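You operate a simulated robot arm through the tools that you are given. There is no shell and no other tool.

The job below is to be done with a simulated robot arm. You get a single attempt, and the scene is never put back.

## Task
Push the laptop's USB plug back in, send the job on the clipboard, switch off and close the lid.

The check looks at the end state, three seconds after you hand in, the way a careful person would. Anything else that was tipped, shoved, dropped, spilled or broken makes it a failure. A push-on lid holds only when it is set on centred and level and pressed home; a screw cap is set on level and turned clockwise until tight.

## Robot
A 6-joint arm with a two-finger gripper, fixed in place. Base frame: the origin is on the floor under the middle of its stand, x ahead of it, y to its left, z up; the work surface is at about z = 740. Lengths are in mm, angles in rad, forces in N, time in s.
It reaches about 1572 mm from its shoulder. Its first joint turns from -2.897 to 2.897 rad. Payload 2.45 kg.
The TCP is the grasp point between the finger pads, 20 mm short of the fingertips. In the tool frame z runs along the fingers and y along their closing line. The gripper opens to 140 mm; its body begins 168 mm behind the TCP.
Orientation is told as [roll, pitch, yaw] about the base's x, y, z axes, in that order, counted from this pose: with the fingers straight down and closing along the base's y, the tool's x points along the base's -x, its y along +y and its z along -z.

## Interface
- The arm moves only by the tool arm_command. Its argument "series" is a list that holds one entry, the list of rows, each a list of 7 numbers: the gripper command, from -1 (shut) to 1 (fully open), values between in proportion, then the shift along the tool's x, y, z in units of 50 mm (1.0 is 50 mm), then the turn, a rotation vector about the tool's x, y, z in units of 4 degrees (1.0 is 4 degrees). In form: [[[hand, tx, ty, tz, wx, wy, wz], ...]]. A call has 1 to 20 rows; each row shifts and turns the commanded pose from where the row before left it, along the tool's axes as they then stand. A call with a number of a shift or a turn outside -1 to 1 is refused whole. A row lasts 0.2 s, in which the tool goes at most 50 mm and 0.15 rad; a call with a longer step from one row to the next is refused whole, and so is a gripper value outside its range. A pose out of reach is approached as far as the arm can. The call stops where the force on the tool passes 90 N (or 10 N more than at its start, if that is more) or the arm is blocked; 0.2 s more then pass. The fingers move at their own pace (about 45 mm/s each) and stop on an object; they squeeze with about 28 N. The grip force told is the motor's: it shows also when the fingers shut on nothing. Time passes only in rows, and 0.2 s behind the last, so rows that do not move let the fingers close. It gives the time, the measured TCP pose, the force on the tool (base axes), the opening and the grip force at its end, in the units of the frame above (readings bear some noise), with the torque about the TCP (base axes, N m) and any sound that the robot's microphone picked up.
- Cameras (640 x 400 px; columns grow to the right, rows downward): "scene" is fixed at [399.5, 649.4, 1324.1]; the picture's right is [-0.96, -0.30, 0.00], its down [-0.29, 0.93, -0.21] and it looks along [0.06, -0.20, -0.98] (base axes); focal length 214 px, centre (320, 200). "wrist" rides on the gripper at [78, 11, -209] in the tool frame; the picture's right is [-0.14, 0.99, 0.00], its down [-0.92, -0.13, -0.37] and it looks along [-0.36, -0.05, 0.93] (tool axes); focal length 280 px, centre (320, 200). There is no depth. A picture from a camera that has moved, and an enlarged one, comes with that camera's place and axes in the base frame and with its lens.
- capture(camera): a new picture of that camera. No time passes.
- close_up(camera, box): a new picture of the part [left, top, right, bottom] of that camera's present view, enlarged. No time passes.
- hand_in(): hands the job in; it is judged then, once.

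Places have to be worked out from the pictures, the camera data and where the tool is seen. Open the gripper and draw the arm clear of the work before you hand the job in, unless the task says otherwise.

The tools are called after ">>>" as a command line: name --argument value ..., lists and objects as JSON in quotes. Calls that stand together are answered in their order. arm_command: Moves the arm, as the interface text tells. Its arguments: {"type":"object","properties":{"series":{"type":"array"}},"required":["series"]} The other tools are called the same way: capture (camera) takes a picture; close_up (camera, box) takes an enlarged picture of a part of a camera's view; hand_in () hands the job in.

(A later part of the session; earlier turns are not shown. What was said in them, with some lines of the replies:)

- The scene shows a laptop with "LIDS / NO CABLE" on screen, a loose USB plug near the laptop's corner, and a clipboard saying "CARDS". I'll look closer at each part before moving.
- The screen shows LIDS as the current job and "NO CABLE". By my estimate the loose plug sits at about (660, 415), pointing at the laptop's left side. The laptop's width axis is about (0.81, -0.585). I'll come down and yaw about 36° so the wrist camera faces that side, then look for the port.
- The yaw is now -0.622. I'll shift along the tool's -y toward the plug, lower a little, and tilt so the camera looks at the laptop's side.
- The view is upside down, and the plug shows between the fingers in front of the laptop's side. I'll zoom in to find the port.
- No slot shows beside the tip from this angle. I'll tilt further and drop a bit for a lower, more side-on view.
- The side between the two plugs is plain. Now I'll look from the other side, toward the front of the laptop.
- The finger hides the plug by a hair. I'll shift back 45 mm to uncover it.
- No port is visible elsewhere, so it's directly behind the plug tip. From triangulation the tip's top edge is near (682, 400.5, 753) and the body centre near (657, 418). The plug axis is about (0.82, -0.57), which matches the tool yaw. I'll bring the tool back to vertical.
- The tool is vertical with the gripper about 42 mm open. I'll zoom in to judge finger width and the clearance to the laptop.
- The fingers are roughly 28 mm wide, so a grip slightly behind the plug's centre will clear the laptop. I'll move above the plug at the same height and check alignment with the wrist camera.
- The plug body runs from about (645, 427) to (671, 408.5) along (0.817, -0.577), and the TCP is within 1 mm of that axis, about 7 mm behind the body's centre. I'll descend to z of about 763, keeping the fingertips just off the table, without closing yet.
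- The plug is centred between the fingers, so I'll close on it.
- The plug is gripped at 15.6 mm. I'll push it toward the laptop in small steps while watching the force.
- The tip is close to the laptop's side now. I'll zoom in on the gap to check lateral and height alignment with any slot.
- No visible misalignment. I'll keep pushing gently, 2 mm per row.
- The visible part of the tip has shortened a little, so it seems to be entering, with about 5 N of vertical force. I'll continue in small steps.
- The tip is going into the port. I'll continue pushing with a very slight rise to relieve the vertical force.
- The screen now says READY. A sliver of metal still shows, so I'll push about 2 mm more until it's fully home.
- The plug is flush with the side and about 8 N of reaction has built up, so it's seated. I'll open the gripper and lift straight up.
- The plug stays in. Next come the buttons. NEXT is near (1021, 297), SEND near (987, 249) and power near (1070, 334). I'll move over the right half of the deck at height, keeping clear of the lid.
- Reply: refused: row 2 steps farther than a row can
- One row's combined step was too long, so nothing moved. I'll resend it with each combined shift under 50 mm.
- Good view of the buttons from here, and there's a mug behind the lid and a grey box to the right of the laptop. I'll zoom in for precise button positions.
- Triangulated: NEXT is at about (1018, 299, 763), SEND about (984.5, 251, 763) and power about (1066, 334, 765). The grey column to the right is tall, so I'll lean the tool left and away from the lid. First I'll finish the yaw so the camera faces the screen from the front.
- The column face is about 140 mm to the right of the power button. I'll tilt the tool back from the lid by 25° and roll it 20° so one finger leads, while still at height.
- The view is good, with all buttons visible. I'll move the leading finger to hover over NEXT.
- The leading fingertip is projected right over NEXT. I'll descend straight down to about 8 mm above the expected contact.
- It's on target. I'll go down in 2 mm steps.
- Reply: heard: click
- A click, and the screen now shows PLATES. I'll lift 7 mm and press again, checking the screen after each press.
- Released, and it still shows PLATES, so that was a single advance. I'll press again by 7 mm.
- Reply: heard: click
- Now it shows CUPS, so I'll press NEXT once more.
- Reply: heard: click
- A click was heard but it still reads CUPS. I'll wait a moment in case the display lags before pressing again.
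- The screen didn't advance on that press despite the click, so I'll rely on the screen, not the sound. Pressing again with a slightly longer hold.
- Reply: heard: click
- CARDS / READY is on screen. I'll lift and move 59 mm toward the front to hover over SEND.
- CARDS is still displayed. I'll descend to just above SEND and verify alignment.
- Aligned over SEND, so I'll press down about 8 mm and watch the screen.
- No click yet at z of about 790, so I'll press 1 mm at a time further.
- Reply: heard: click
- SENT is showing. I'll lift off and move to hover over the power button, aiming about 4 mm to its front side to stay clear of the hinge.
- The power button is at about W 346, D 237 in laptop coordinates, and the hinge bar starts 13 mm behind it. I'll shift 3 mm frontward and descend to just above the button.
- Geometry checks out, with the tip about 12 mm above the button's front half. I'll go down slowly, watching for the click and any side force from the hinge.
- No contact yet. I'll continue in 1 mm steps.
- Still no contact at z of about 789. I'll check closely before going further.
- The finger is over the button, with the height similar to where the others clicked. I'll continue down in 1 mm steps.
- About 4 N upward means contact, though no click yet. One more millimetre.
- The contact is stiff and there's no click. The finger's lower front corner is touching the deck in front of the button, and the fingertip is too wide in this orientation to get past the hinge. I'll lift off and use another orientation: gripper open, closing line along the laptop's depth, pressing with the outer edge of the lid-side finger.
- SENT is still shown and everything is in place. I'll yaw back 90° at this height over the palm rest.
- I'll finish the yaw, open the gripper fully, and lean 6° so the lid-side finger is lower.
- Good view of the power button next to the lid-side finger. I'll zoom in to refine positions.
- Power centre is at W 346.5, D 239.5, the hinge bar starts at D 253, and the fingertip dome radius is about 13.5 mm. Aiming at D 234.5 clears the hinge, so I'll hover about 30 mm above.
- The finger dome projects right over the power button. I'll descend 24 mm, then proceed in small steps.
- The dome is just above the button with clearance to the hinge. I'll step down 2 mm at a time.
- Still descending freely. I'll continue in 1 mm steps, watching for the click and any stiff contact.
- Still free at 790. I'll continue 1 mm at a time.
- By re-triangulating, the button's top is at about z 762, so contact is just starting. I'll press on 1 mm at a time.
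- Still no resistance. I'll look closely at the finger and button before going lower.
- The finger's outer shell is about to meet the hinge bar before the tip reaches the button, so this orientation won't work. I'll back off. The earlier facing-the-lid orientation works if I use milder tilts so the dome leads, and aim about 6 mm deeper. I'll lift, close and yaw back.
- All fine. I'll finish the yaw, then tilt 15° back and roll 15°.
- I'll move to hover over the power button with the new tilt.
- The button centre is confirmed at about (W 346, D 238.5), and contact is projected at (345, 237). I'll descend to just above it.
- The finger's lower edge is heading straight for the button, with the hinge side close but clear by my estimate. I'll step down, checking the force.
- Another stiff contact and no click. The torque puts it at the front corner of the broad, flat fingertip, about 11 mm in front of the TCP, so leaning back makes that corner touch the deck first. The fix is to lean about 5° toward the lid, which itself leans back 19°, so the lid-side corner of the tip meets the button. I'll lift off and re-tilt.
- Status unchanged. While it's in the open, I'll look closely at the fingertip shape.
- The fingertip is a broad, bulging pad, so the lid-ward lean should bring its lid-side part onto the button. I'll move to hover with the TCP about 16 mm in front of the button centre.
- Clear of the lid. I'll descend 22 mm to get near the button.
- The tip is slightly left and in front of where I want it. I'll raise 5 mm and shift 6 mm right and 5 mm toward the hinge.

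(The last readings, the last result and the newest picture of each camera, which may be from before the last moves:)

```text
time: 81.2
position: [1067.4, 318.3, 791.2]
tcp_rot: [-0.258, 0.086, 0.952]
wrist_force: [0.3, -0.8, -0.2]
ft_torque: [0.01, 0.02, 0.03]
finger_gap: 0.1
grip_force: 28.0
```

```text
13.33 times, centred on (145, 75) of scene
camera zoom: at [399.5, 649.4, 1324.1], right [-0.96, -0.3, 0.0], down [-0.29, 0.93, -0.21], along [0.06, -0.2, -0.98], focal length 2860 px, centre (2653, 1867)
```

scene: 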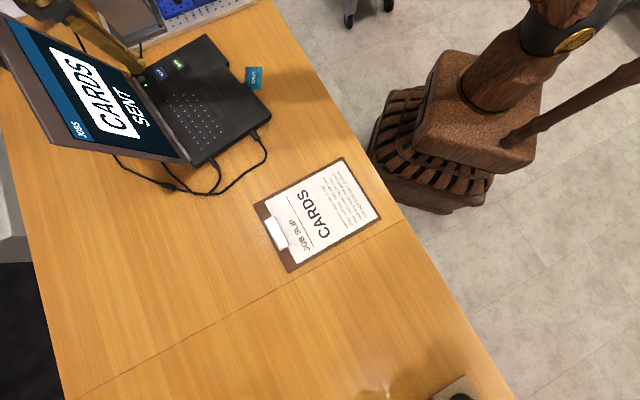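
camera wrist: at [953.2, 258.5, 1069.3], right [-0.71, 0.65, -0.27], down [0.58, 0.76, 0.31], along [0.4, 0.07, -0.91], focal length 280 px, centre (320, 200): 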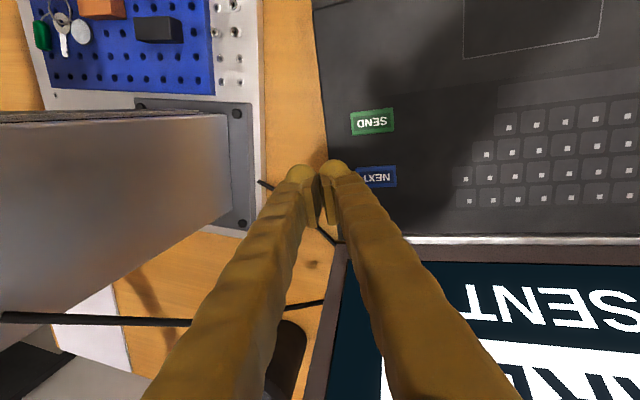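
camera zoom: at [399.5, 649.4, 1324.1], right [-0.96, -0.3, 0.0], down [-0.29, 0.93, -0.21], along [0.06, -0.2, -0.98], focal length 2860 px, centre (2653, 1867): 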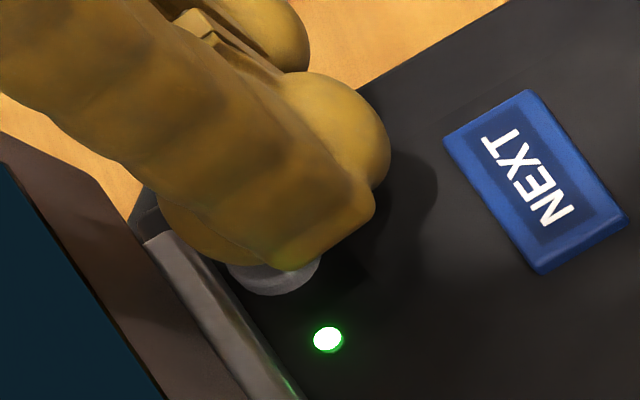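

>>> arm_command --series '[[[-1, -0.0017, 0.0052, 0.0192, 0, 0, 0], [-1, -0.0017, 0.0052, 0.0192, 0, 0, 0], [-1, 0, 0, 0, 0, 0, 0]]]'

>>> close_up --camera "scene" --box '[80, 30, 200, 110]'

```text
time: 82.0
position: [1067.6, 319.3, 789.1]
tcp_rot: [-0.261, 0.085, 0.952]
wrist_force: [0.6, 0.2, -0.5]
ft_torque: [0.03, 0.01, 0.01]
finger_gap: 0.0
grip_force: 28.2
```

```text
5.00 times, centred on (140, 70) of scene
camera zoom: at [399.5, 649.4, 1324.1], right [-0.96, -0.3, 0.0], down [-0.29, 0.93, -0.21], along [0.06, -0.2, -0.98], focal length 1072 px, centre (1220, 850)
```

zoom: 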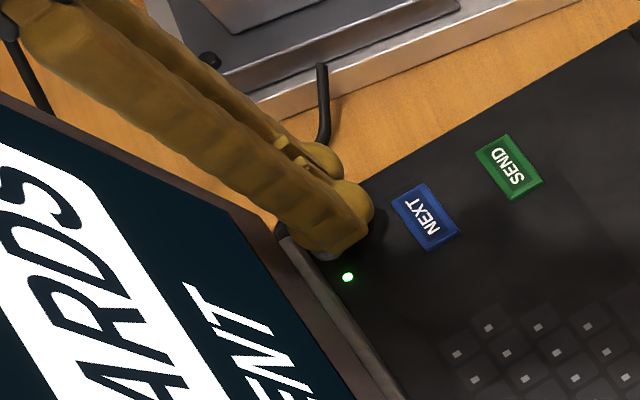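

>>> arm_command --series '[[[-1, -0.0017, 0.0052, 0.0192, 0, 0, 0], [-1, -0.0017, 0.0052, 0.0192, 0, 0, 0], [-1, 0, 0, 0, 0, 0, 0]]]'

>>> close_up --camera "scene" --box '[80, 30, 200, 110]'

```text
time: 82.8
position: [1067.2, 318.5, 786.4]
tcp_rot: [-0.26, 0.087, 0.951]
wrist_force: [0.3, -0.5, -0.1]
ft_torque: [0.02, 0.0, -0.02]
finger_gap: 0.0
grip_force: 28.1
```

```text
5.00 times, centred on (140, 70) of scene
camera zoom: at [399.5, 649.4, 1324.1], right [-0.96, -0.3, 0.0], down [-0.29, 0.93, -0.21], along [0.06, -0.2, -0.98], focal length 1072 px, centre (1220, 850)
```

zoom: 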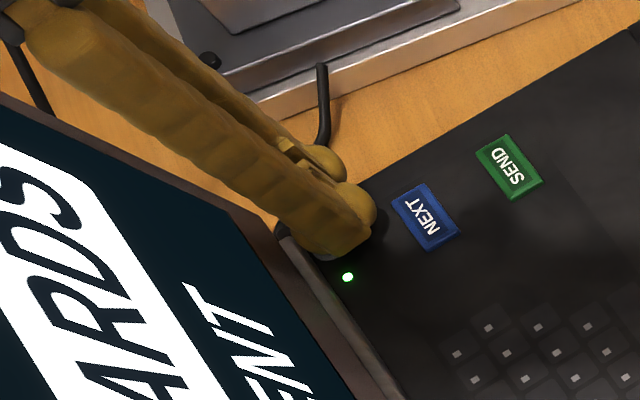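

>>> arm_command --series '[[[-1, -0.0017, 0.0052, 0.0192, 0, 0, 0], [-1, 0, 0, 0, 0, 0, 0]]]'

>>> close_up --camera "scene" --box '[125, 60, 165, 90]'

```text
time: 83.4
position: [1067.3, 320.0, 784.6]
tcp_rot: [-0.26, 0.086, 0.951]
wrist_force: [-0.3, -1.2, 0.9]
ft_torque: [0.0, -0.02, 0.03]
finger_gap: 0.1
grip_force: 27.9
heard: click
```

```text
13.33 times, centred on (145, 75) of scene
camera zoom: at [399.5, 649.4, 1324.1], right [-0.96, -0.3, 0.0], down [-0.29, 0.93, -0.21], along [0.06, -0.2, -0.98], focal length 2860 px, centre (2653, 1867)
```

zoom: 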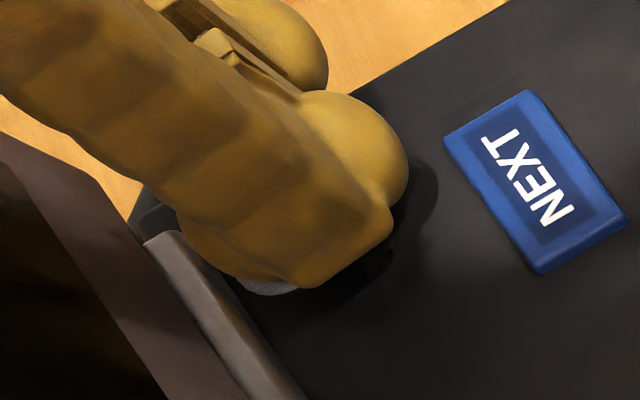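

Click, and the LED and screen are off. I'll lift straight off.

>>> arm_command --series '[[[-1, 0.0087, -0.0258, -0.0962, 0, 0, 0], [-1, 0.035, -0.103, -0.385, 0, 0, 0], [-1, 0.07, -0.206, -0.77, 0, 0, 0]]]'

>>> capture --camera "scene"

>>> close_up --camera "scene" --box '[0, 0, 220, 170]'

>>> capture --camera "wrist"

```text
time: 84.2
position: [1068.1, 317.7, 848.1]
tcp_rot: [-0.26, 0.088, 0.952]
wrist_force: [0.5, 0.3, -0.2]
ft_torque: [0.0, -0.01, -0.03]
finger_gap: 0.0
grip_force: 27.9
```

```text
taken
```

scene: 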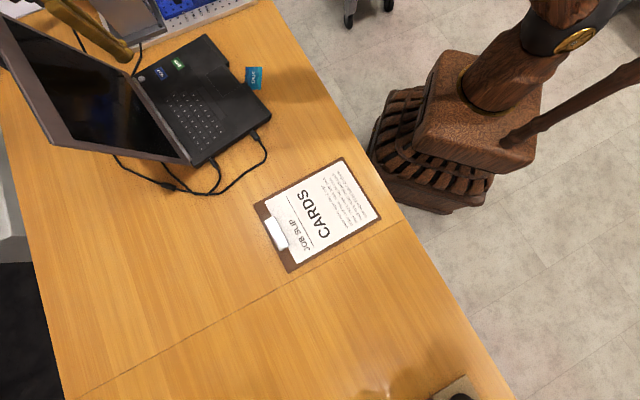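

```text
2.35 times, centred on (110, 85) of scene
camera zoom: at [399.5, 649.4, 1324.1], right [-0.96, -0.3, 0.0], down [-0.29, 0.93, -0.21], along [0.06, -0.2, -0.98], focal length 505 px, centre (814, 471)
```

zoom: 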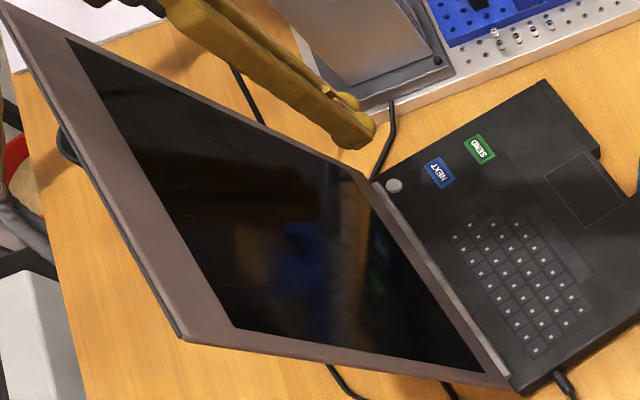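

```text
taken
camera wrist: at [980.6, 306.3, 1053.0], right [-0.71, 0.65, -0.27], down [0.58, 0.76, 0.31], along [0.4, 0.07, -0.91], focal length 280 px, centre (320, 200)
```

wrist: 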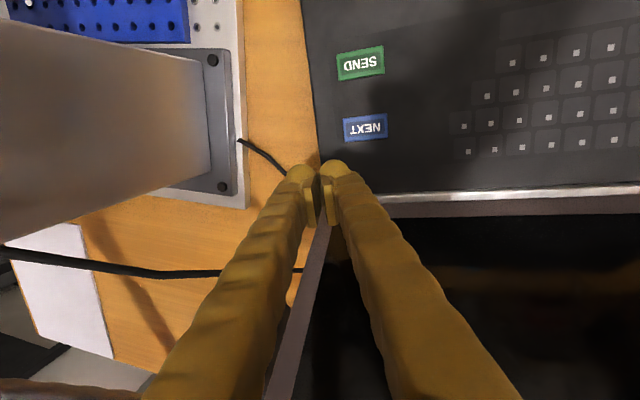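

The laptop is off and the power LED is dark. Next is the lid: its hinge is at D of about 258, Z of about 766, and its top edge at about D 343, Z 1017. I'll back away, rise above the lid and straighten the tool.

>>> arm_command --series '[[[-1, 0.566, -0.091, -0.34, 0, 0, 0], [-1, 0.566, -0.091, -0.34, 0, 0, 0], [-1, 0.566, -0.091, -0.34, 0, 0, 0], [-1, 0.07, -0.206, -0.77, 0, 0, 0], [-1, 0.07, -0.206, -0.77, 0, 0, 0], [-1, 0.07, -0.206, -0.77, 0, 0, 0], [-1, 0.07, -0.206, -0.77, 0, 0, 0], [-1, 0.07, -0.206, -0.77, 0, 0, 0], [-1, 0, 0, 0, -0.9375, 0, 0], [-1, 0, 0, 0, -0.9375, 0, 0], [-1, 0, 0, 0, -0.9375, 0, 0], [-1, 0, 0, 0, -0.9375, 0, 0], [-1, 0, 0, 0, 0, -0.6, 0], [-1, 0, 0, 0, 0, -0.65, 0]]]'

>>> capture --camera "wrist"

>>> capture --camera "scene"

```text
time: 87.2
position: [1019.9, 251.9, 1110.0]
tcp_rot: [0.001, -0.002, 0.952]
wrist_force: [-0.1, 0.7, 0.6]
ft_torque: [-0.01, 0.03, -0.01]
finger_gap: 0.1
grip_force: 28.1
```

```text
taken
camera wrist: at [967.0, 195.2, 1318.2], right [-0.73, 0.69, 0.0], down [0.64, 0.67, 0.37], along [0.25, 0.27, -0.93], focal length 280 px, centre (320, 200)
```

wrist: 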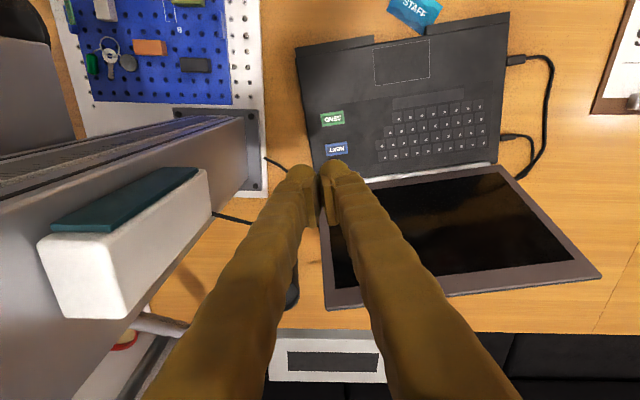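

```text
taken
```

scene: 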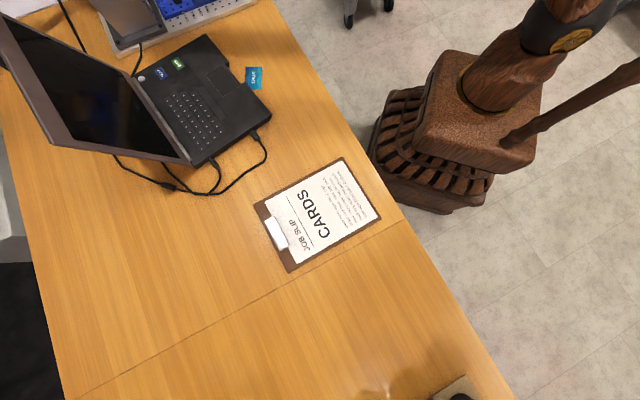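

I estimate the lid's top edge at about D 350, Z 1010, spanning W 0 to 375, with the mug well to the right of it. I'll cross over the lid at Z 1110 to a spot behind its centre (W 190, D 410).

>>> arm_command --series '[[[-1, -0.756, 0.474, 0, 0, 0, 0], [-1, -0.756, 0.474, 0, 0, 0, 0], [-1, -0.756, 0.474, 0, 0, 0, 0], [-1, -0.756, 0.474, 0, 0, 0, 0], [-1, -0.756, 0.474, 0, 0, 0, 0], [-1, -0.756, 0.474, 0, 0, 0, 0], [-1, -0.756, 0.474, 0, 0, 0, 0]]]'

>>> capture --camera "wrist"

>>> capture --camera "scene"

```text
time: 88.8
position: [1028.7, 556.1, 1105.8]
tcp_rot: [0.0, -0.005, 0.951]
wrist_force: [0.3, -0.4, 0.2]
ft_torque: [0.05, 0.04, 0.01]
finger_gap: 0.0
grip_force: 28.1
out of reach, approached as far as the arm can: row 7
```

```text
taken
camera wrist: at [974.6, 500.1, 1313.9], right [-0.73, 0.69, 0.0], down [0.64, 0.67, 0.37], along [0.25, 0.27, -0.93], focal length 280 px, centre (320, 200)
```

wrist: 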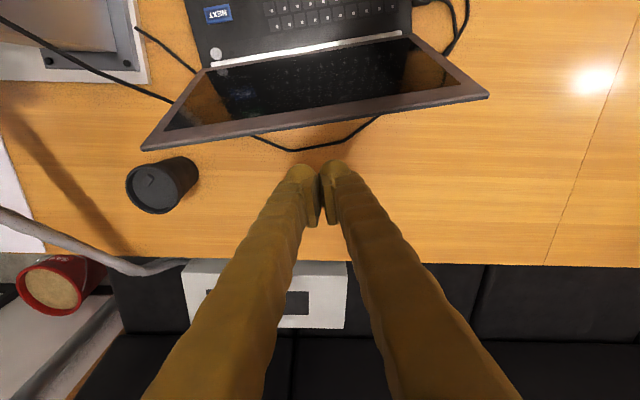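

```text
taken
```

scene: 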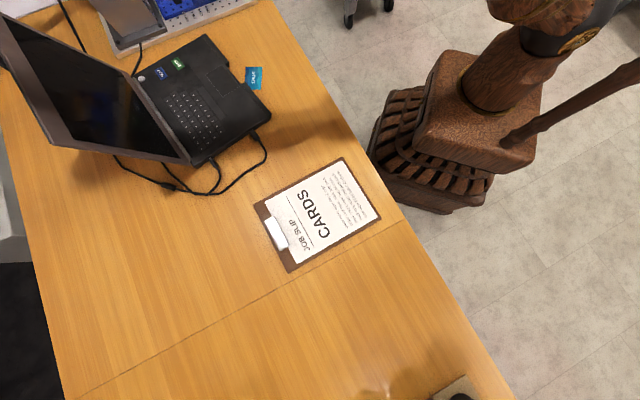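

The arm nearly reached its limit, but it's now behind the lid at W 187, D 398. The lid's top edge is confirmed at D of about 354, so there's about 24 mm of clearance. I'll descend so the fingers sit behind the top edge.

>>> arm_command --series '[[[-1, 0, 0, 0.8, 0, 0, 0], [-1, 0, 0, 0.8, 0, 0, 0], [-1, 0, 0, 0.8, 0, 0, 0]]]'

>>> capture --camera "wrist"

>>> capture --camera "scene"

```text
time: 89.6
position: [1028.4, 557.9, 986.4]
tcp_rot: [0.002, -0.002, 0.952]
wrist_force: [0.2, -0.1, 0.4]
ft_torque: [0.03, 0.0, -0.03]
finger_gap: 0.0
grip_force: 28.2
```

```text
taken
camera wrist: at [974.1, 500.5, 1193.7], right [-0.73, 0.69, 0.0], down [0.64, 0.67, 0.37], along [0.25, 0.27, -0.93], focal length 280 px, centre (320, 200)
```

wrist: 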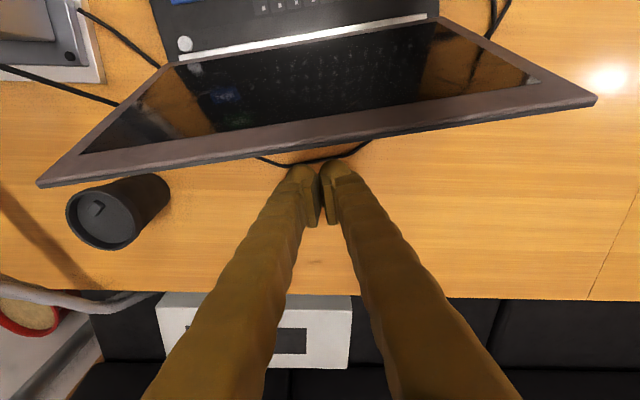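

```text
taken
```

scene: 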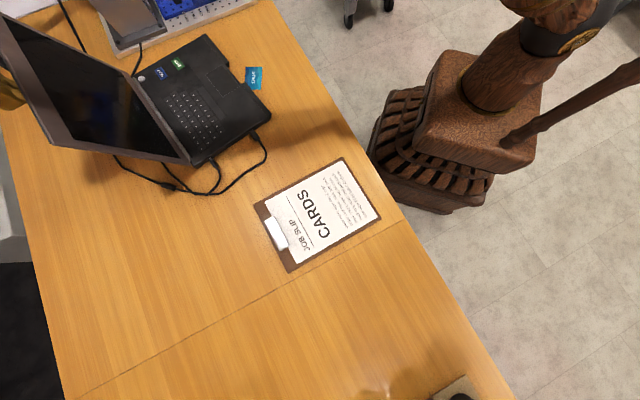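

The fingers are behind the lid's top edge. I'll pull toward the front: first 24 mm of free travel, then gentle steps until contact.

>>> arm_command --series '[[[-1, 0.25, 0, 0, 0, 0, 0], [-1, 0.25, 0, 0, 0, 0, 0], [-1, 0.15, 0, 0, 0, 0, 0], [-1, 0.15, 0, 0, 0, 0, 0]]]'

>>> capture --camera "wrist"

```text
time: 90.6
position: [1003.9, 527.3, 985.6]
tcp_rot: [0.003, -0.003, 0.953]
wrist_force: [0.1, 1.8, 1.0]
ft_torque: [0.01, 0.02, -0.01]
finger_gap: 0.0
grip_force: 27.9
```

```text
taken
camera wrist: at [950.5, 468.2, 1193.6], right [-0.73, 0.69, 0.0], down [0.64, 0.67, 0.37], along [0.25, 0.27, -0.93], focal length 280 px, centre (320, 200)
```

wrist: 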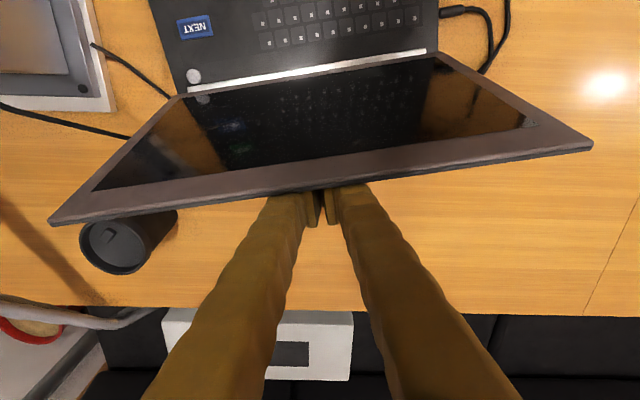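

The fingers now reach the lid's back edge. I'll keep pulling forward at a gentle pace and watch the force.

>>> arm_command --series '[[[-1, 0.2, 0, 0, 0, 0, 0], [-1, 0.2, 0, 0, 0, 0, 0], [-1, 0.2, 0, 0, 0, 0, 0], [-1, 0.2, 0, 0, 0, 0, 0]]]'

>>> capture --camera "wrist"

>>> capture --camera "scene"

```text
time: 91.6
position: [980.1, 493.1, 986.1]
tcp_rot: [0.001, -0.002, 0.952]
wrist_force: [0.6, 1.6, 0.1]
ft_torque: [-0.05, 0.03, 0.03]
finger_gap: 0.0
grip_force: 28.6
```

```text
taken
camera wrist: at [927.3, 435.0, 1193.5], right [-0.73, 0.69, 0.0], down [0.64, 0.67, 0.37], along [0.25, 0.27, -0.93], focal length 280 px, centre (320, 200)
```

wrist: 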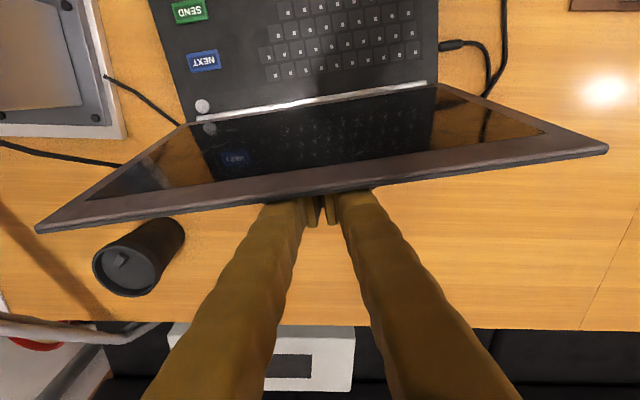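

```text
taken
```

scene: 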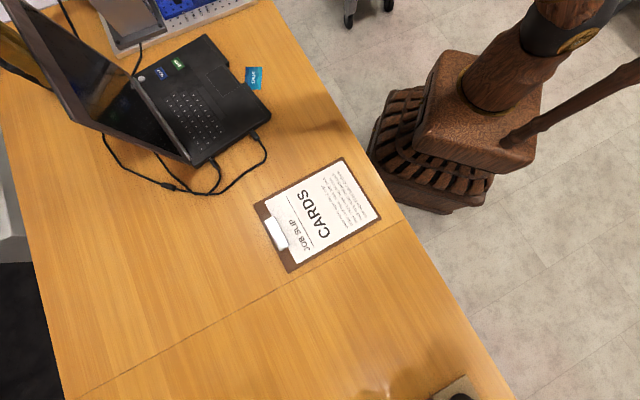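

The lid swings freely with about 2 N. I'll continue past vertical.

>>> arm_command --series '[[[-1, 0.2, 0, 0, 0, 0, 0], [-1, 0.2, 0, 0, 0, 0, 0], [-1, 0.2, 0, 0, 0, 0, 0], [-1, 0.2, 0, 0, 0, 0, 0], [-1, 0.2, 0, 0, 0, 0, 0], [-1, 0.2, 0, 0, 0, 0, 0]]]'

>>> capture --camera "wrist"

>>> capture --camera "scene"

```text
time: 93.0
position: [945.2, 445.5, 986.1]
tcp_rot: [0.001, -0.002, 0.952]
wrist_force: [0.2, 0.0, 0.1]
ft_torque: [0.02, 0.0, -0.02]
finger_gap: 0.0
grip_force: 28.2
```

```text
taken
camera wrist: at [892.2, 386.7, 1193.6], right [-0.73, 0.69, 0.0], down [0.64, 0.67, 0.37], along [0.25, 0.27, -0.93], focal length 280 px, centre (320, 200)
```

wrist: 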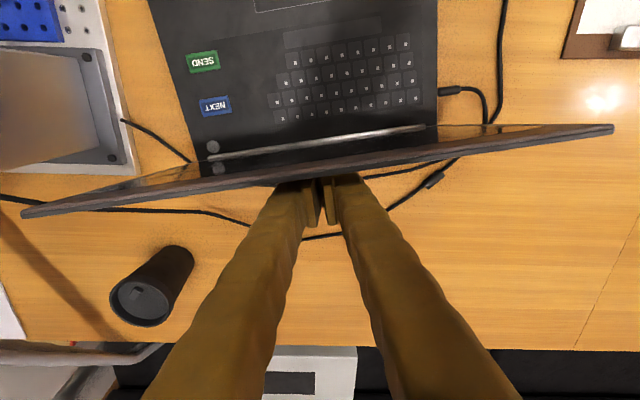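

```text
taken
```

scene: 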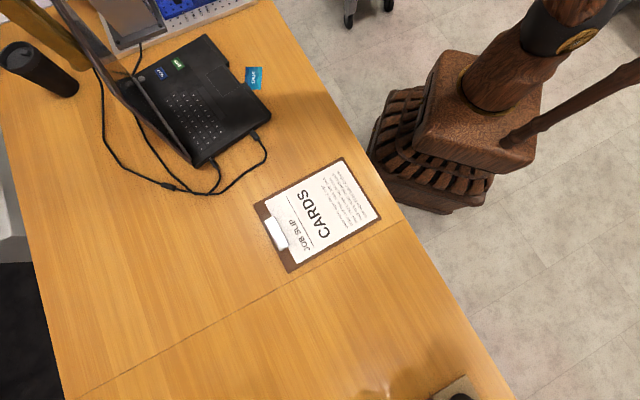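

The lid is nearly vertical and holds by itself. I'll continue pulling forward.

>>> arm_command --series '[[[-1, 0.2, 0, 0, 0, 0, 0], [-1, 0.2, 0, 0, 0, 0, 0], [-1, 0.2, 0, 0, 0, 0, 0], [-1, 0.2, 0, 0, 0, 0, 0], [-1, 0.2, 0, 0, 0, 0, 0], [-1, 0.2, 0, 0, 0, 0, 0]]]'

>>> capture --camera "wrist"

>>> capture --camera "scene"

```text
time: 94.4
position: [911.5, 395.6, 985.9]
tcp_rot: [0.001, 0.0, 0.951]
wrist_force: [-0.6, -0.1, -0.5]
ft_torque: [0.0, 0.01, 0.0]
finger_gap: 0.0
grip_force: 28.1
```

```text
taken
camera wrist: at [857.2, 337.5, 1193.1], right [-0.73, 0.69, 0.0], down [0.64, 0.67, 0.37], along [0.25, 0.27, -0.93], focal length 280 px, centre (320, 200)
```

wrist: 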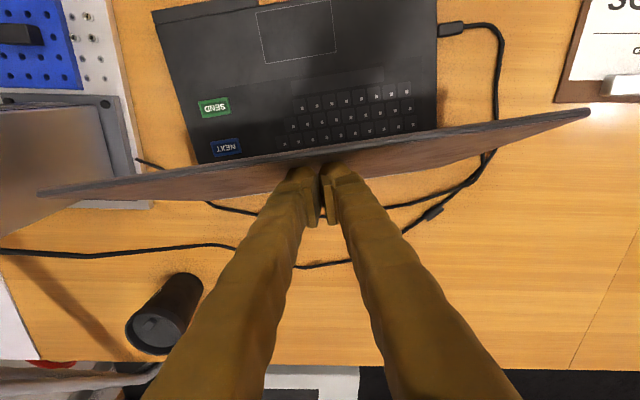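

```text
taken
```

scene: 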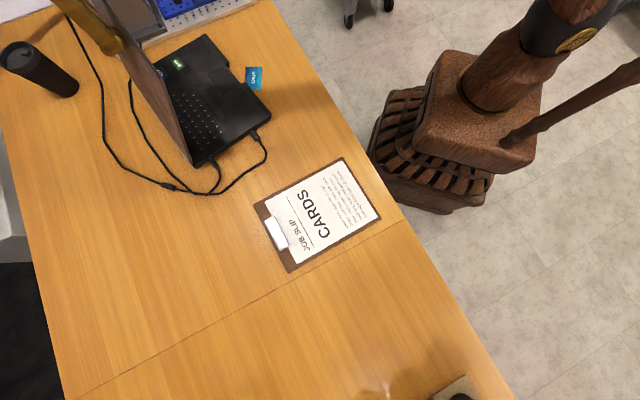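

The lid is past vertical, leaning about 20° forward. I'll follow the arc with the fingertip on its back, moving forward and down.

>>> arm_command --series '[[[-1, 0.279, 0, 0.2, 0, 0, 0], [-1, 0.279, 0, 0.2, 0, 0, 0], [-1, 0.22, 0, 0.12, 0, 0, 0], [-1, 0.22, 0, 0.12, 0, 0, 0], [-1, 0.22, 0, 0.12, 0, 0, 0], [-1, 0.197, 0, 0.157, 0, 0, 0], [-1, 0.197, 0, 0.157, 0, 0, 0], [-1, 0.197, 0, 0.157, 0, 0, 0]]]'

>>> capture --camera "wrist"

>>> capture --camera "scene"

```text
time: 96.2
position: [858.4, 322.5, 923.8]
tcp_rot: [0.002, -0.001, 0.951]
wrist_force: [-0.2, 0.3, -0.7]
ft_torque: [0.03, 0.0, 0.0]
finger_gap: 0.0
grip_force: 28.4
```

```text
taken
camera wrist: at [804.7, 264.7, 1131.3], right [-0.73, 0.69, 0.0], down [0.64, 0.67, 0.37], along [0.25, 0.27, -0.93], focal length 280 px, centre (320, 200)
```

wrist: 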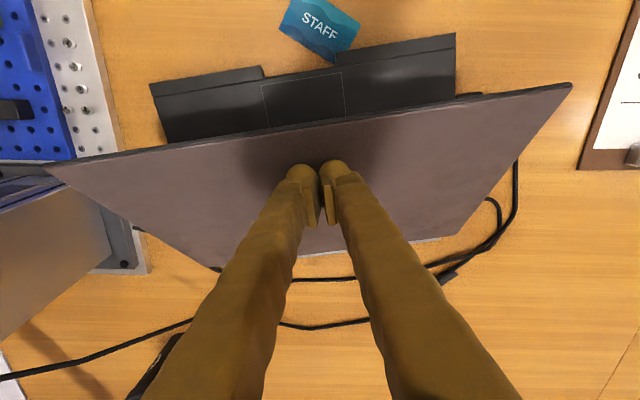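

```text
taken
```

scene: 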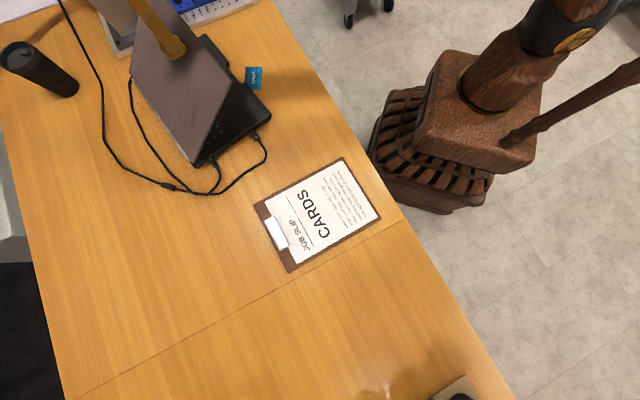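

The lid is at about 50° forward and following well. I'll continue the arc down toward nearly closed.

>>> arm_command --series '[[[-1, 0.166, 0, 0.189, 0, 0, 0], [-1, 0.166, 0, 0.189, 0, 0, 0], [-1, 0.166, 0, 0.189, 0, 0, 0], [-1, 0.131, 0, 0.215, 0, 0, 0], [-1, 0.131, 0, 0.215, 0, 0, 0], [-1, 0.131, 0, 0.215, 0, 0, 0], [-1, 0.091, 0, 0.235, 0, 0, 0], [-1, 0.091, 0, 0.235, 0, 0, 0]]]'

>>> capture --camera "wrist"

>>> capture --camera "scene"

```text
time: 98.0
position: [827.7, 279.1, 838.9]
tcp_rot: [0.002, 0.0, 0.95]
wrist_force: [-0.3, 0.1, 0.0]
ft_torque: [0.0, 0.03, 0.0]
finger_gap: 0.0
grip_force: 28.2
```

```text
taken
camera wrist: at [773.7, 221.5, 1047.0], right [-0.73, 0.69, 0.0], down [0.64, 0.67, 0.37], along [0.25, 0.27, -0.93], focal length 280 px, centre (320, 200)
```

wrist: 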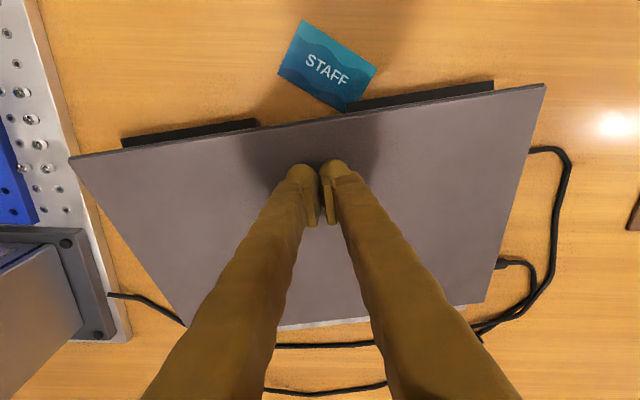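

```text
taken
```

scene: 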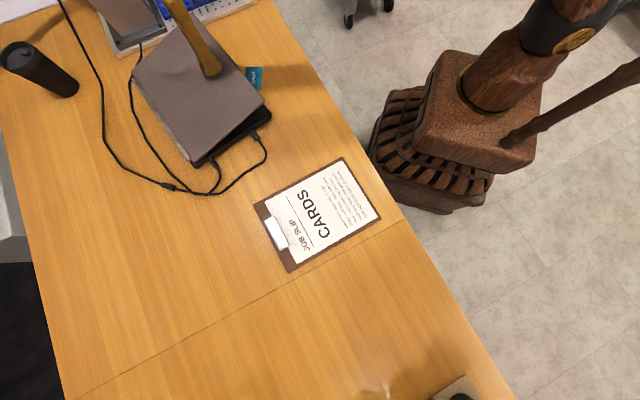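

Nearly closed. I'll continue pressing down in smaller steps until it seats.

>>> arm_command --series '[[[-1, 0.06, 0, 0.24, 0, 0, 0], [-1, 0.05, 0, 0.24, 0, 0, 0], [-1, 0.03, 0, 0.12, 0, 0, 0], [-1, 0, 0, 0, 0, 0, 0]]]'

>>> capture --camera "wrist"

>>> close_up --camera "scene" --box '[120, 20, 290, 200]'

```text
time: 99.0
position: [822.5, 272.4, 809.3]
tcp_rot: [0.002, -0.001, 0.953]
wrist_force: [0.0, -0.9, 0.8]
ft_torque: [0.0, -0.03, -0.01]
finger_gap: 0.0
grip_force: 27.5
```

```text
taken
camera wrist: at [769.6, 214.9, 1017.1], right [-0.73, 0.69, 0.0], down [0.64, 0.67, 0.37], along [0.25, 0.27, -0.93], focal length 280 px, centre (320, 200)
```

wrist: 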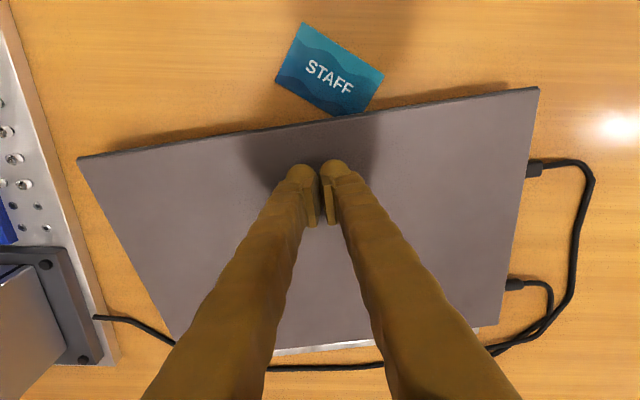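

```text
2.22 times, centred on (205, 110) of scene
camera zoom: at [399.5, 649.4, 1324.1], right [-0.96, -0.3, 0.0], down [-0.29, 0.93, -0.21], along [0.06, -0.2, -0.98], focal length 477 px, centre (576, 400)
```

zoom: 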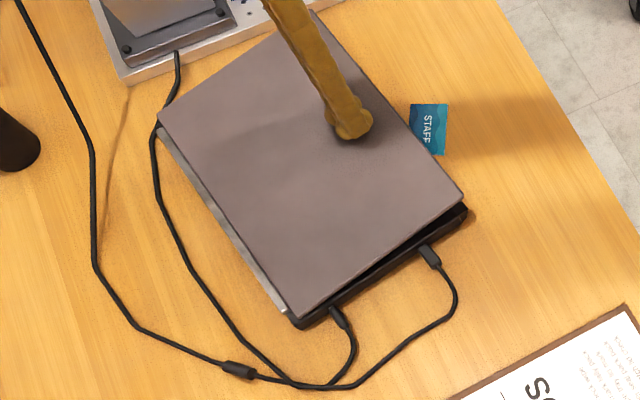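

Almost there, with a small gap left at the front. I'll press down in 3 mm steps and watch the force.

>>> arm_command --series '[[[-1, 0.01, 0, 0.08, 0, 0, 0], [-1, 0, 0, 0.06, 0, 0, 0], [-1, 0, 0, 0.06, 0, 0, 0], [-1, 0, 0, 0, 0, 0, 0]]]'

>>> close_up --camera "scene" --box '[120, 20, 290, 200]'

```text
time: 100.0
position: [822.4, 272.3, 800.2]
tcp_rot: [0.001, -0.001, 0.951]
wrist_force: [0.2, -0.2, 0.0]
ft_torque: [0.02, 0.01, 0.0]
finger_gap: 0.0
grip_force: 28.3
```

```text
2.22 times, centred on (205, 110) of scene
camera zoom: at [399.5, 649.4, 1324.1], right [-0.96, -0.3, 0.0], down [-0.29, 0.93, -0.21], along [0.06, -0.2, -0.98], focal length 477 px, centre (576, 400)
```

zoom: 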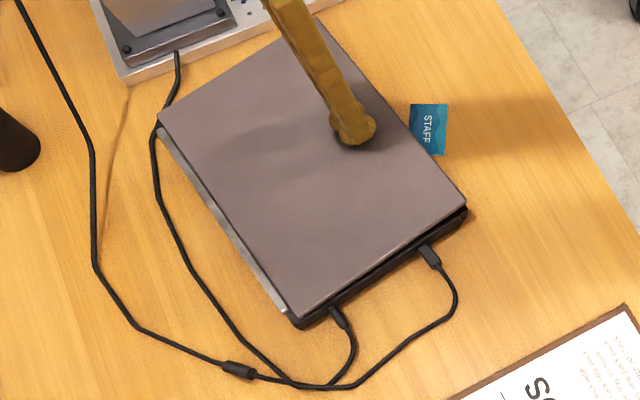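

>>> arm_command --series '[[[-1, 0, 0, 0.06, 0, 0, 0], [-1, 0, 0, 0.04, 0, 0, 0], [-1, 0, 0, 0, 0, 0, 0]]]'

>>> close_up --camera "scene" --box '[180, 60, 280, 180]'

```text
time: 100.8
position: [822.0, 273.9, 795.3]
tcp_rot: [0.003, -0.001, 0.952]
wrist_force: [-0.3, -0.6, -0.2]
ft_torque: [0.03, 0.02, -0.01]
finger_gap: 0.0
grip_force: 28.0
```

```text
3.33 times, centred on (230, 120) of scene
camera zoom: at [399.5, 649.4, 1324.1], right [-0.96, -0.3, 0.0], down [-0.29, 0.93, -0.21], along [0.06, -0.2, -0.98], focal length 715 px, centre (620, 467)
```

zoom: 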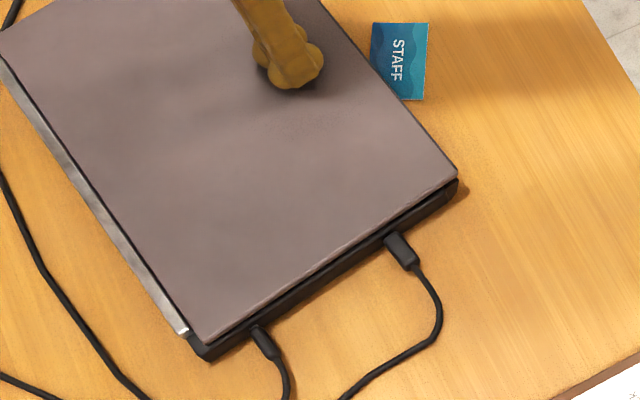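

A thin gap remains, so I'll continue pressing in 1.5 mm steps.

>>> arm_command --series '[[[-1, 0, 0, 0.03, 0, 0, 0], [-1, 0, 0, 0.03, 0, 0, 0], [-1, 0, 0, 0, 0, 0, 0]]]'

>>> close_up --camera "scene" --box '[210, 90, 280, 160]'

```text
time: 101.6
position: [823.3, 272.9, 792.3]
tcp_rot: [0.002, -0.002, 0.951]
wrist_force: [-5.4, -2.2, 15.9]
ft_torque: [-0.03, 0.09, 0.03]
finger_gap: 6.1
grip_force: 28.3
```

```text
5.71 times, centred on (245, 125) of scene
camera zoom: at [399.5, 649.4, 1324.1], right [-0.96, -0.3, 0.0], down [-0.29, 0.93, -0.21], along [0.06, -0.2, -0.98], focal length 1226 px, centre (749, 629)
```

zoom: 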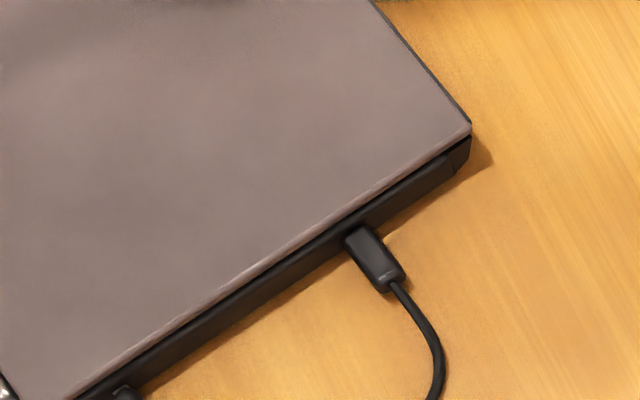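

About 16 N of resistance and the lid now looks parallel to the base. I'll press one more millimetre to confirm it's fully down.

>>> arm_command --series '[[[-1, 0, 0, 0.02, 0, 0, 0], [-1, 0, 0, 0, 0, 0, 0]]]'

>>> close_up --camera "scene" --box '[120, 20, 290, 200]'

>>> capture --camera "wrist"

```text
time: 102.2
position: [822.8, 272.7, 791.6]
tcp_rot: [0.001, -0.002, 0.952]
wrist_force: [-15.2, -1.6, 42.5]
ft_torque: [-0.03, 0.26, 0.0]
finger_gap: 6.0
grip_force: 27.8
```

```text
2.22 times, centred on (205, 110) of scene
camera zoom: at [399.5, 649.4, 1324.1], right [-0.96, -0.3, 0.0], down [-0.29, 0.93, -0.21], along [0.06, -0.2, -0.98], focal length 477 px, centre (576, 400)
```

zoom: 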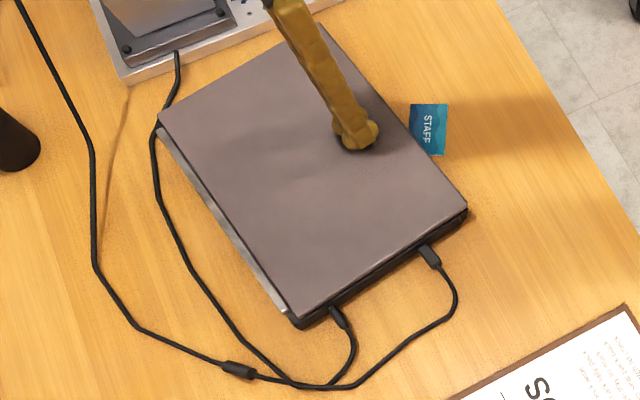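

```text
taken
camera wrist: at [769.0, 214.7, 999.4], right [-0.73, 0.69, 0.0], down [0.64, 0.67, 0.37], along [0.25, 0.27, -0.93], focal length 280 px, centre (320, 200)
```

wrist: 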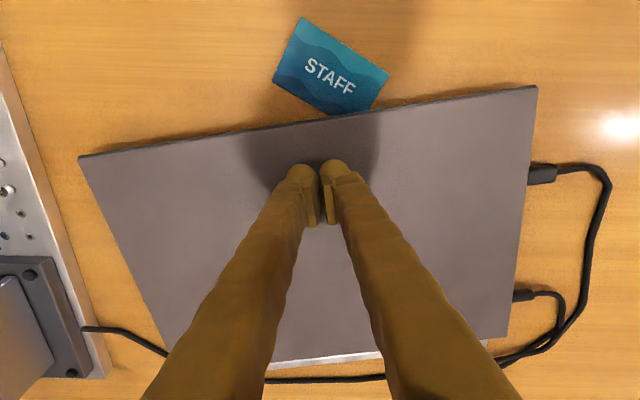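

Force jumped to about 42 N over 1 mm, so the lid is at its stop. I'll lift off vertically and check.

>>> arm_command --series '[[[-1, 0, 0, -0.02, 0, 0, 0], [-1, 0, 0, -0.04, 0, 0, 0], [-1, 0, 0, -0.2, 0, 0, 0], [-1, 0, 0, -0.8, 0, 0, 0], [-1, 0, 0, -1, 0, 0, 0], [-1, 0, 0, -1, 0, 0, 0]]]'

>>> capture --camera "scene"

>>> close_up --camera "scene" --box '[120, 20, 290, 200]'

>>> capture --camera "wrist"

```text
time: 103.6
position: [821.8, 271.5, 942.1]
tcp_rot: [0.002, -0.001, 0.952]
wrist_force: [-0.4, 0.1, -0.8]
ft_torque: [0.02, 0.02, 0.03]
finger_gap: 0.0
grip_force: 28.2
```

```text
taken
```

scene: 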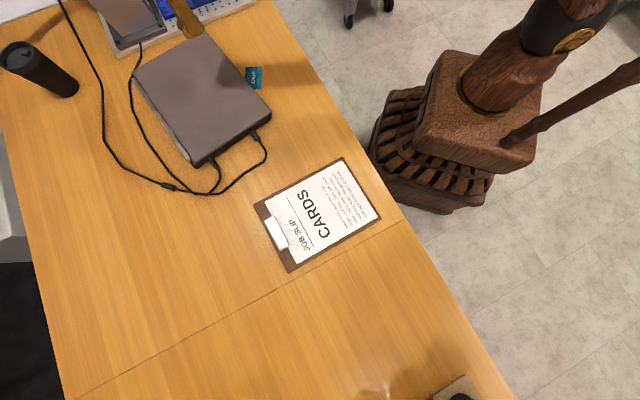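

```text
2.22 times, centred on (205, 110) of scene
camera zoom: at [399.5, 649.4, 1324.1], right [-0.96, -0.3, 0.0], down [-0.29, 0.93, -0.21], along [0.06, -0.2, -0.98], focal length 477 px, centre (576, 400)
```

zoom: 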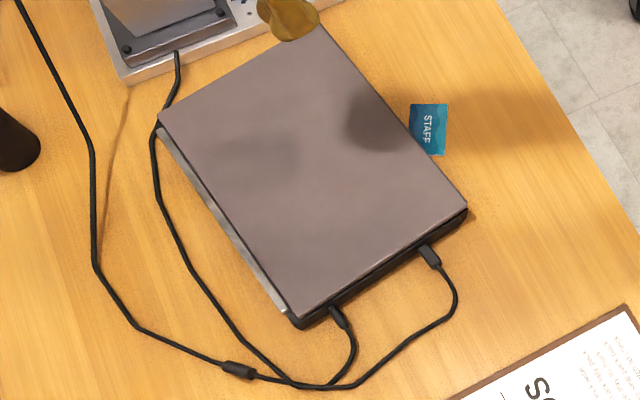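

```text
taken
camera wrist: at [769.5, 214.3, 1150.3], right [-0.73, 0.69, 0.0], down [0.64, 0.67, 0.37], along [0.25, 0.27, -0.93], focal length 280 px, centre (320, 200)
```

wrist: 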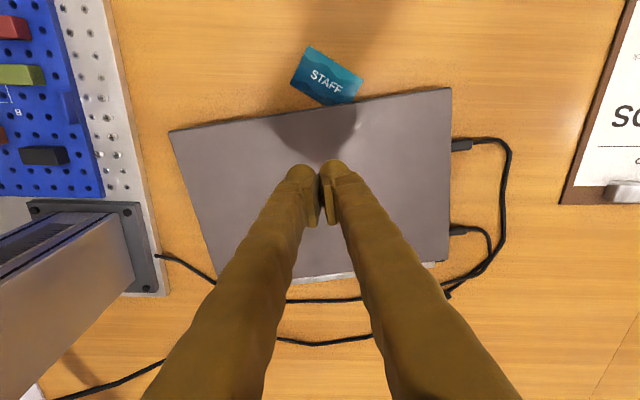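

The lid stays down and the STAFF card hasn't moved. I'll take closer looks at the seam, the plug and the surroundings.

>>> close_up --camera "scene" --box '[170, 90, 290, 180]'

>>> close_up --camera "scene" --box '[180, 120, 240, 170]'

>>> close_up --camera "wrist" --box '[340, 70, 480, 290]'

```text
4.44 times, centred on (230, 135) of scene
camera zoom: at [399.5, 649.4, 1324.1], right [-0.96, -0.3, 0.0], down [-0.29, 0.93, -0.21], along [0.06, -0.2, -0.98], focal length 953 px, centre (720, 489)
```

zoom: 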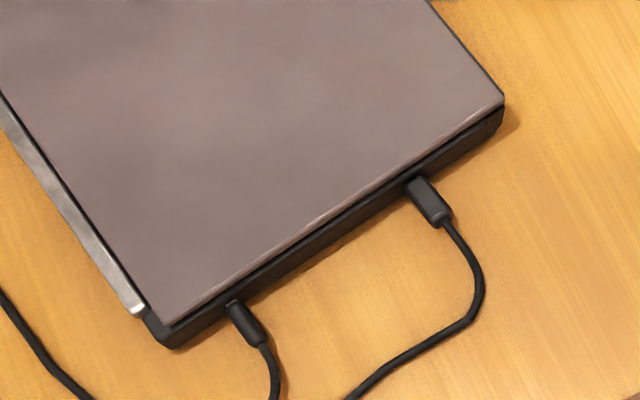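

```text
8.00 times, centred on (210, 145) of scene
camera zoom: at [399.5, 649.4, 1324.1], right [-0.96, -0.3, 0.0], down [-0.29, 0.93, -0.21], along [0.06, -0.2, -0.98], focal length 1716 px, centre (1200, 640)
```

zoom: 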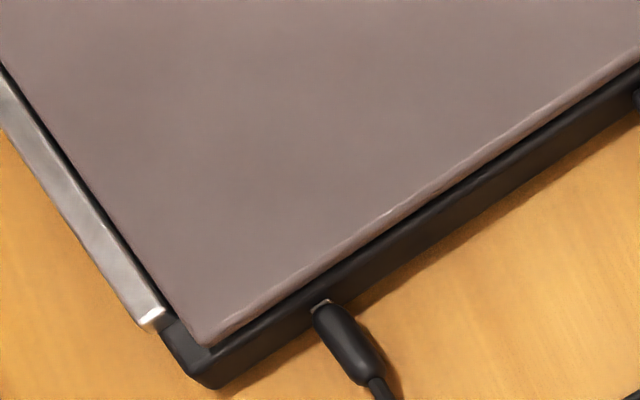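

```text
1.82 times, centred on (410, 180) of wrist
camera zoom: at [769.5, 214.3, 1150.3], right [-0.73, 0.69, 0.0], down [0.64, 0.67, 0.37], along [0.25, 0.27, -0.93], focal length 510 px, centre (156, 236)
```

zoom: 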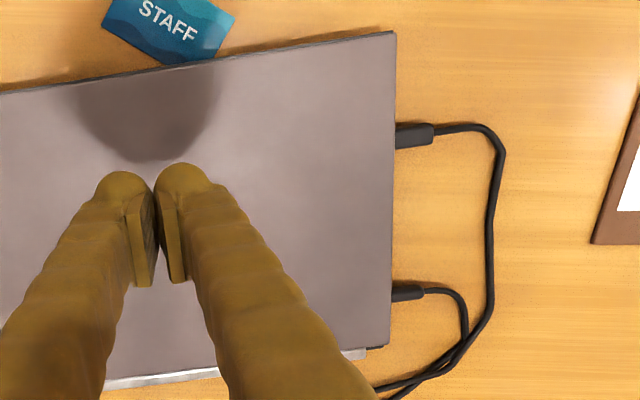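

The lid is shut, the plug is seated flush, and the cables, mug, card and clipboard are all in place. I'll open the gripper, rise and draw clear of the work.

>>> arm_command --series '[[[1, 0, 0, -0.9, 0, 0, 0], [1, 0, 0, -0.9, 0, 0, 0], [1, 0, 0, -0.9, 0, 0, 0], [1, 0, 0, -0.9, 0, 0, 0], [1, 0, 0, -0.9, 0, 0, 0], [1, 0.3, 0.9, 0, 0, 0, 0], [1, 0.3, 0.9, 0, 0, 0, 0], [1, 0.3, 0.9, 0, 0, 0, 0], [1, 0.3, 0.9, 0, 0, 0, 0], [1, 0.3, 0.9, 0, 0, 0, 0], [1, 0, 0, 0, 0, 0, 0], [1, 0, 0, 0, 0, 0, 0]]]'

>>> capture --camera "scene"

>>> close_up --camera "scene" --box '[120, 20, 290, 200]'

>>> capture --camera "wrist"

```text
time: 106.2
position: [595.8, 340.7, 1167.6]
tcp_rot: [0.002, -0.002, 0.951]
wrist_force: [-0.6, 0.0, 0.4]
ft_torque: [-0.01, -0.01, 0.01]
finger_gap: 140.0
grip_force: 0.1
```

```text
taken
```

scene: 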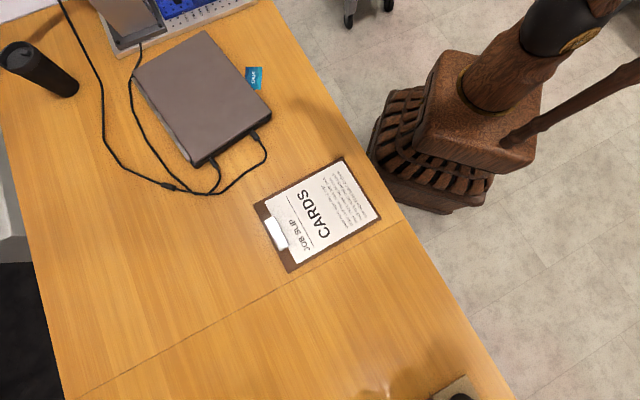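

```text
2.22 times, centred on (205, 110) of scene
camera zoom: at [399.5, 649.4, 1324.1], right [-0.96, -0.3, 0.0], down [-0.29, 0.93, -0.21], along [0.06, -0.2, -0.98], focal length 477 px, centre (576, 400)
```

zoom: 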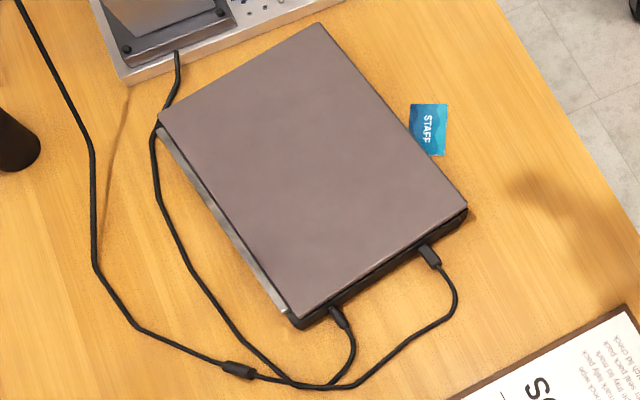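

```text
taken
camera wrist: at [542.4, 283.2, 1375.3], right [-0.73, 0.69, 0.0], down [0.64, 0.67, 0.37], along [0.25, 0.27, -0.93], focal length 280 px, centre (320, 200)
```

wrist: 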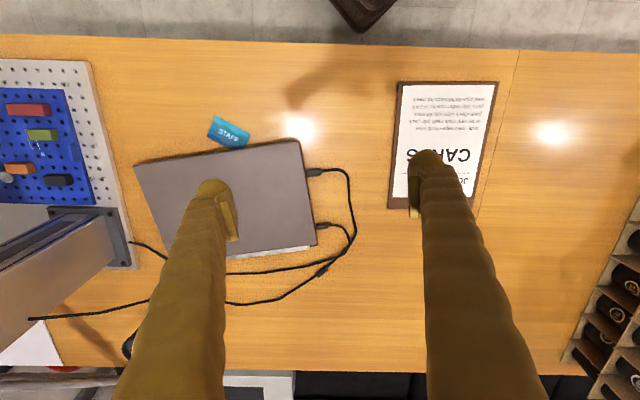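

The laptop is closed and switched off, with its plug in and CARDS sent. Nothing else was disturbed, the gripper is open and the arm is clear, so I'm handing in.

>>> hand_in

```text
The job is handed in.
```

The job is done and handed in. I don't have the judge's result yet.

- **USB plug:** It is pushed in flush with the laptop's left side. The screen changed from NO CABLE to READY.
- **Job:** I stepped with NEXT to CARDS, the job on the clipboard, and pressed SEND. The screen showed CARDS / SENT. One NEXT press clicked without advancing the screen, so I pressed it again.
- **Power:** The button clicked on the third attempt, and the screen and green light went off. On the first and third tries the fingertip pressed on the deck beside the button, with up to about 15 N. I lifted off each time and saw no damage.
- **Lid:** It is closed and stayed down after I lifted away. I pressed it to a firm stop at about 42 N and didn't push further.

In the last pictures the STAFF card, clipboard, mug and cables looked undisturbed. The gripper was open and the arm clear of the work.
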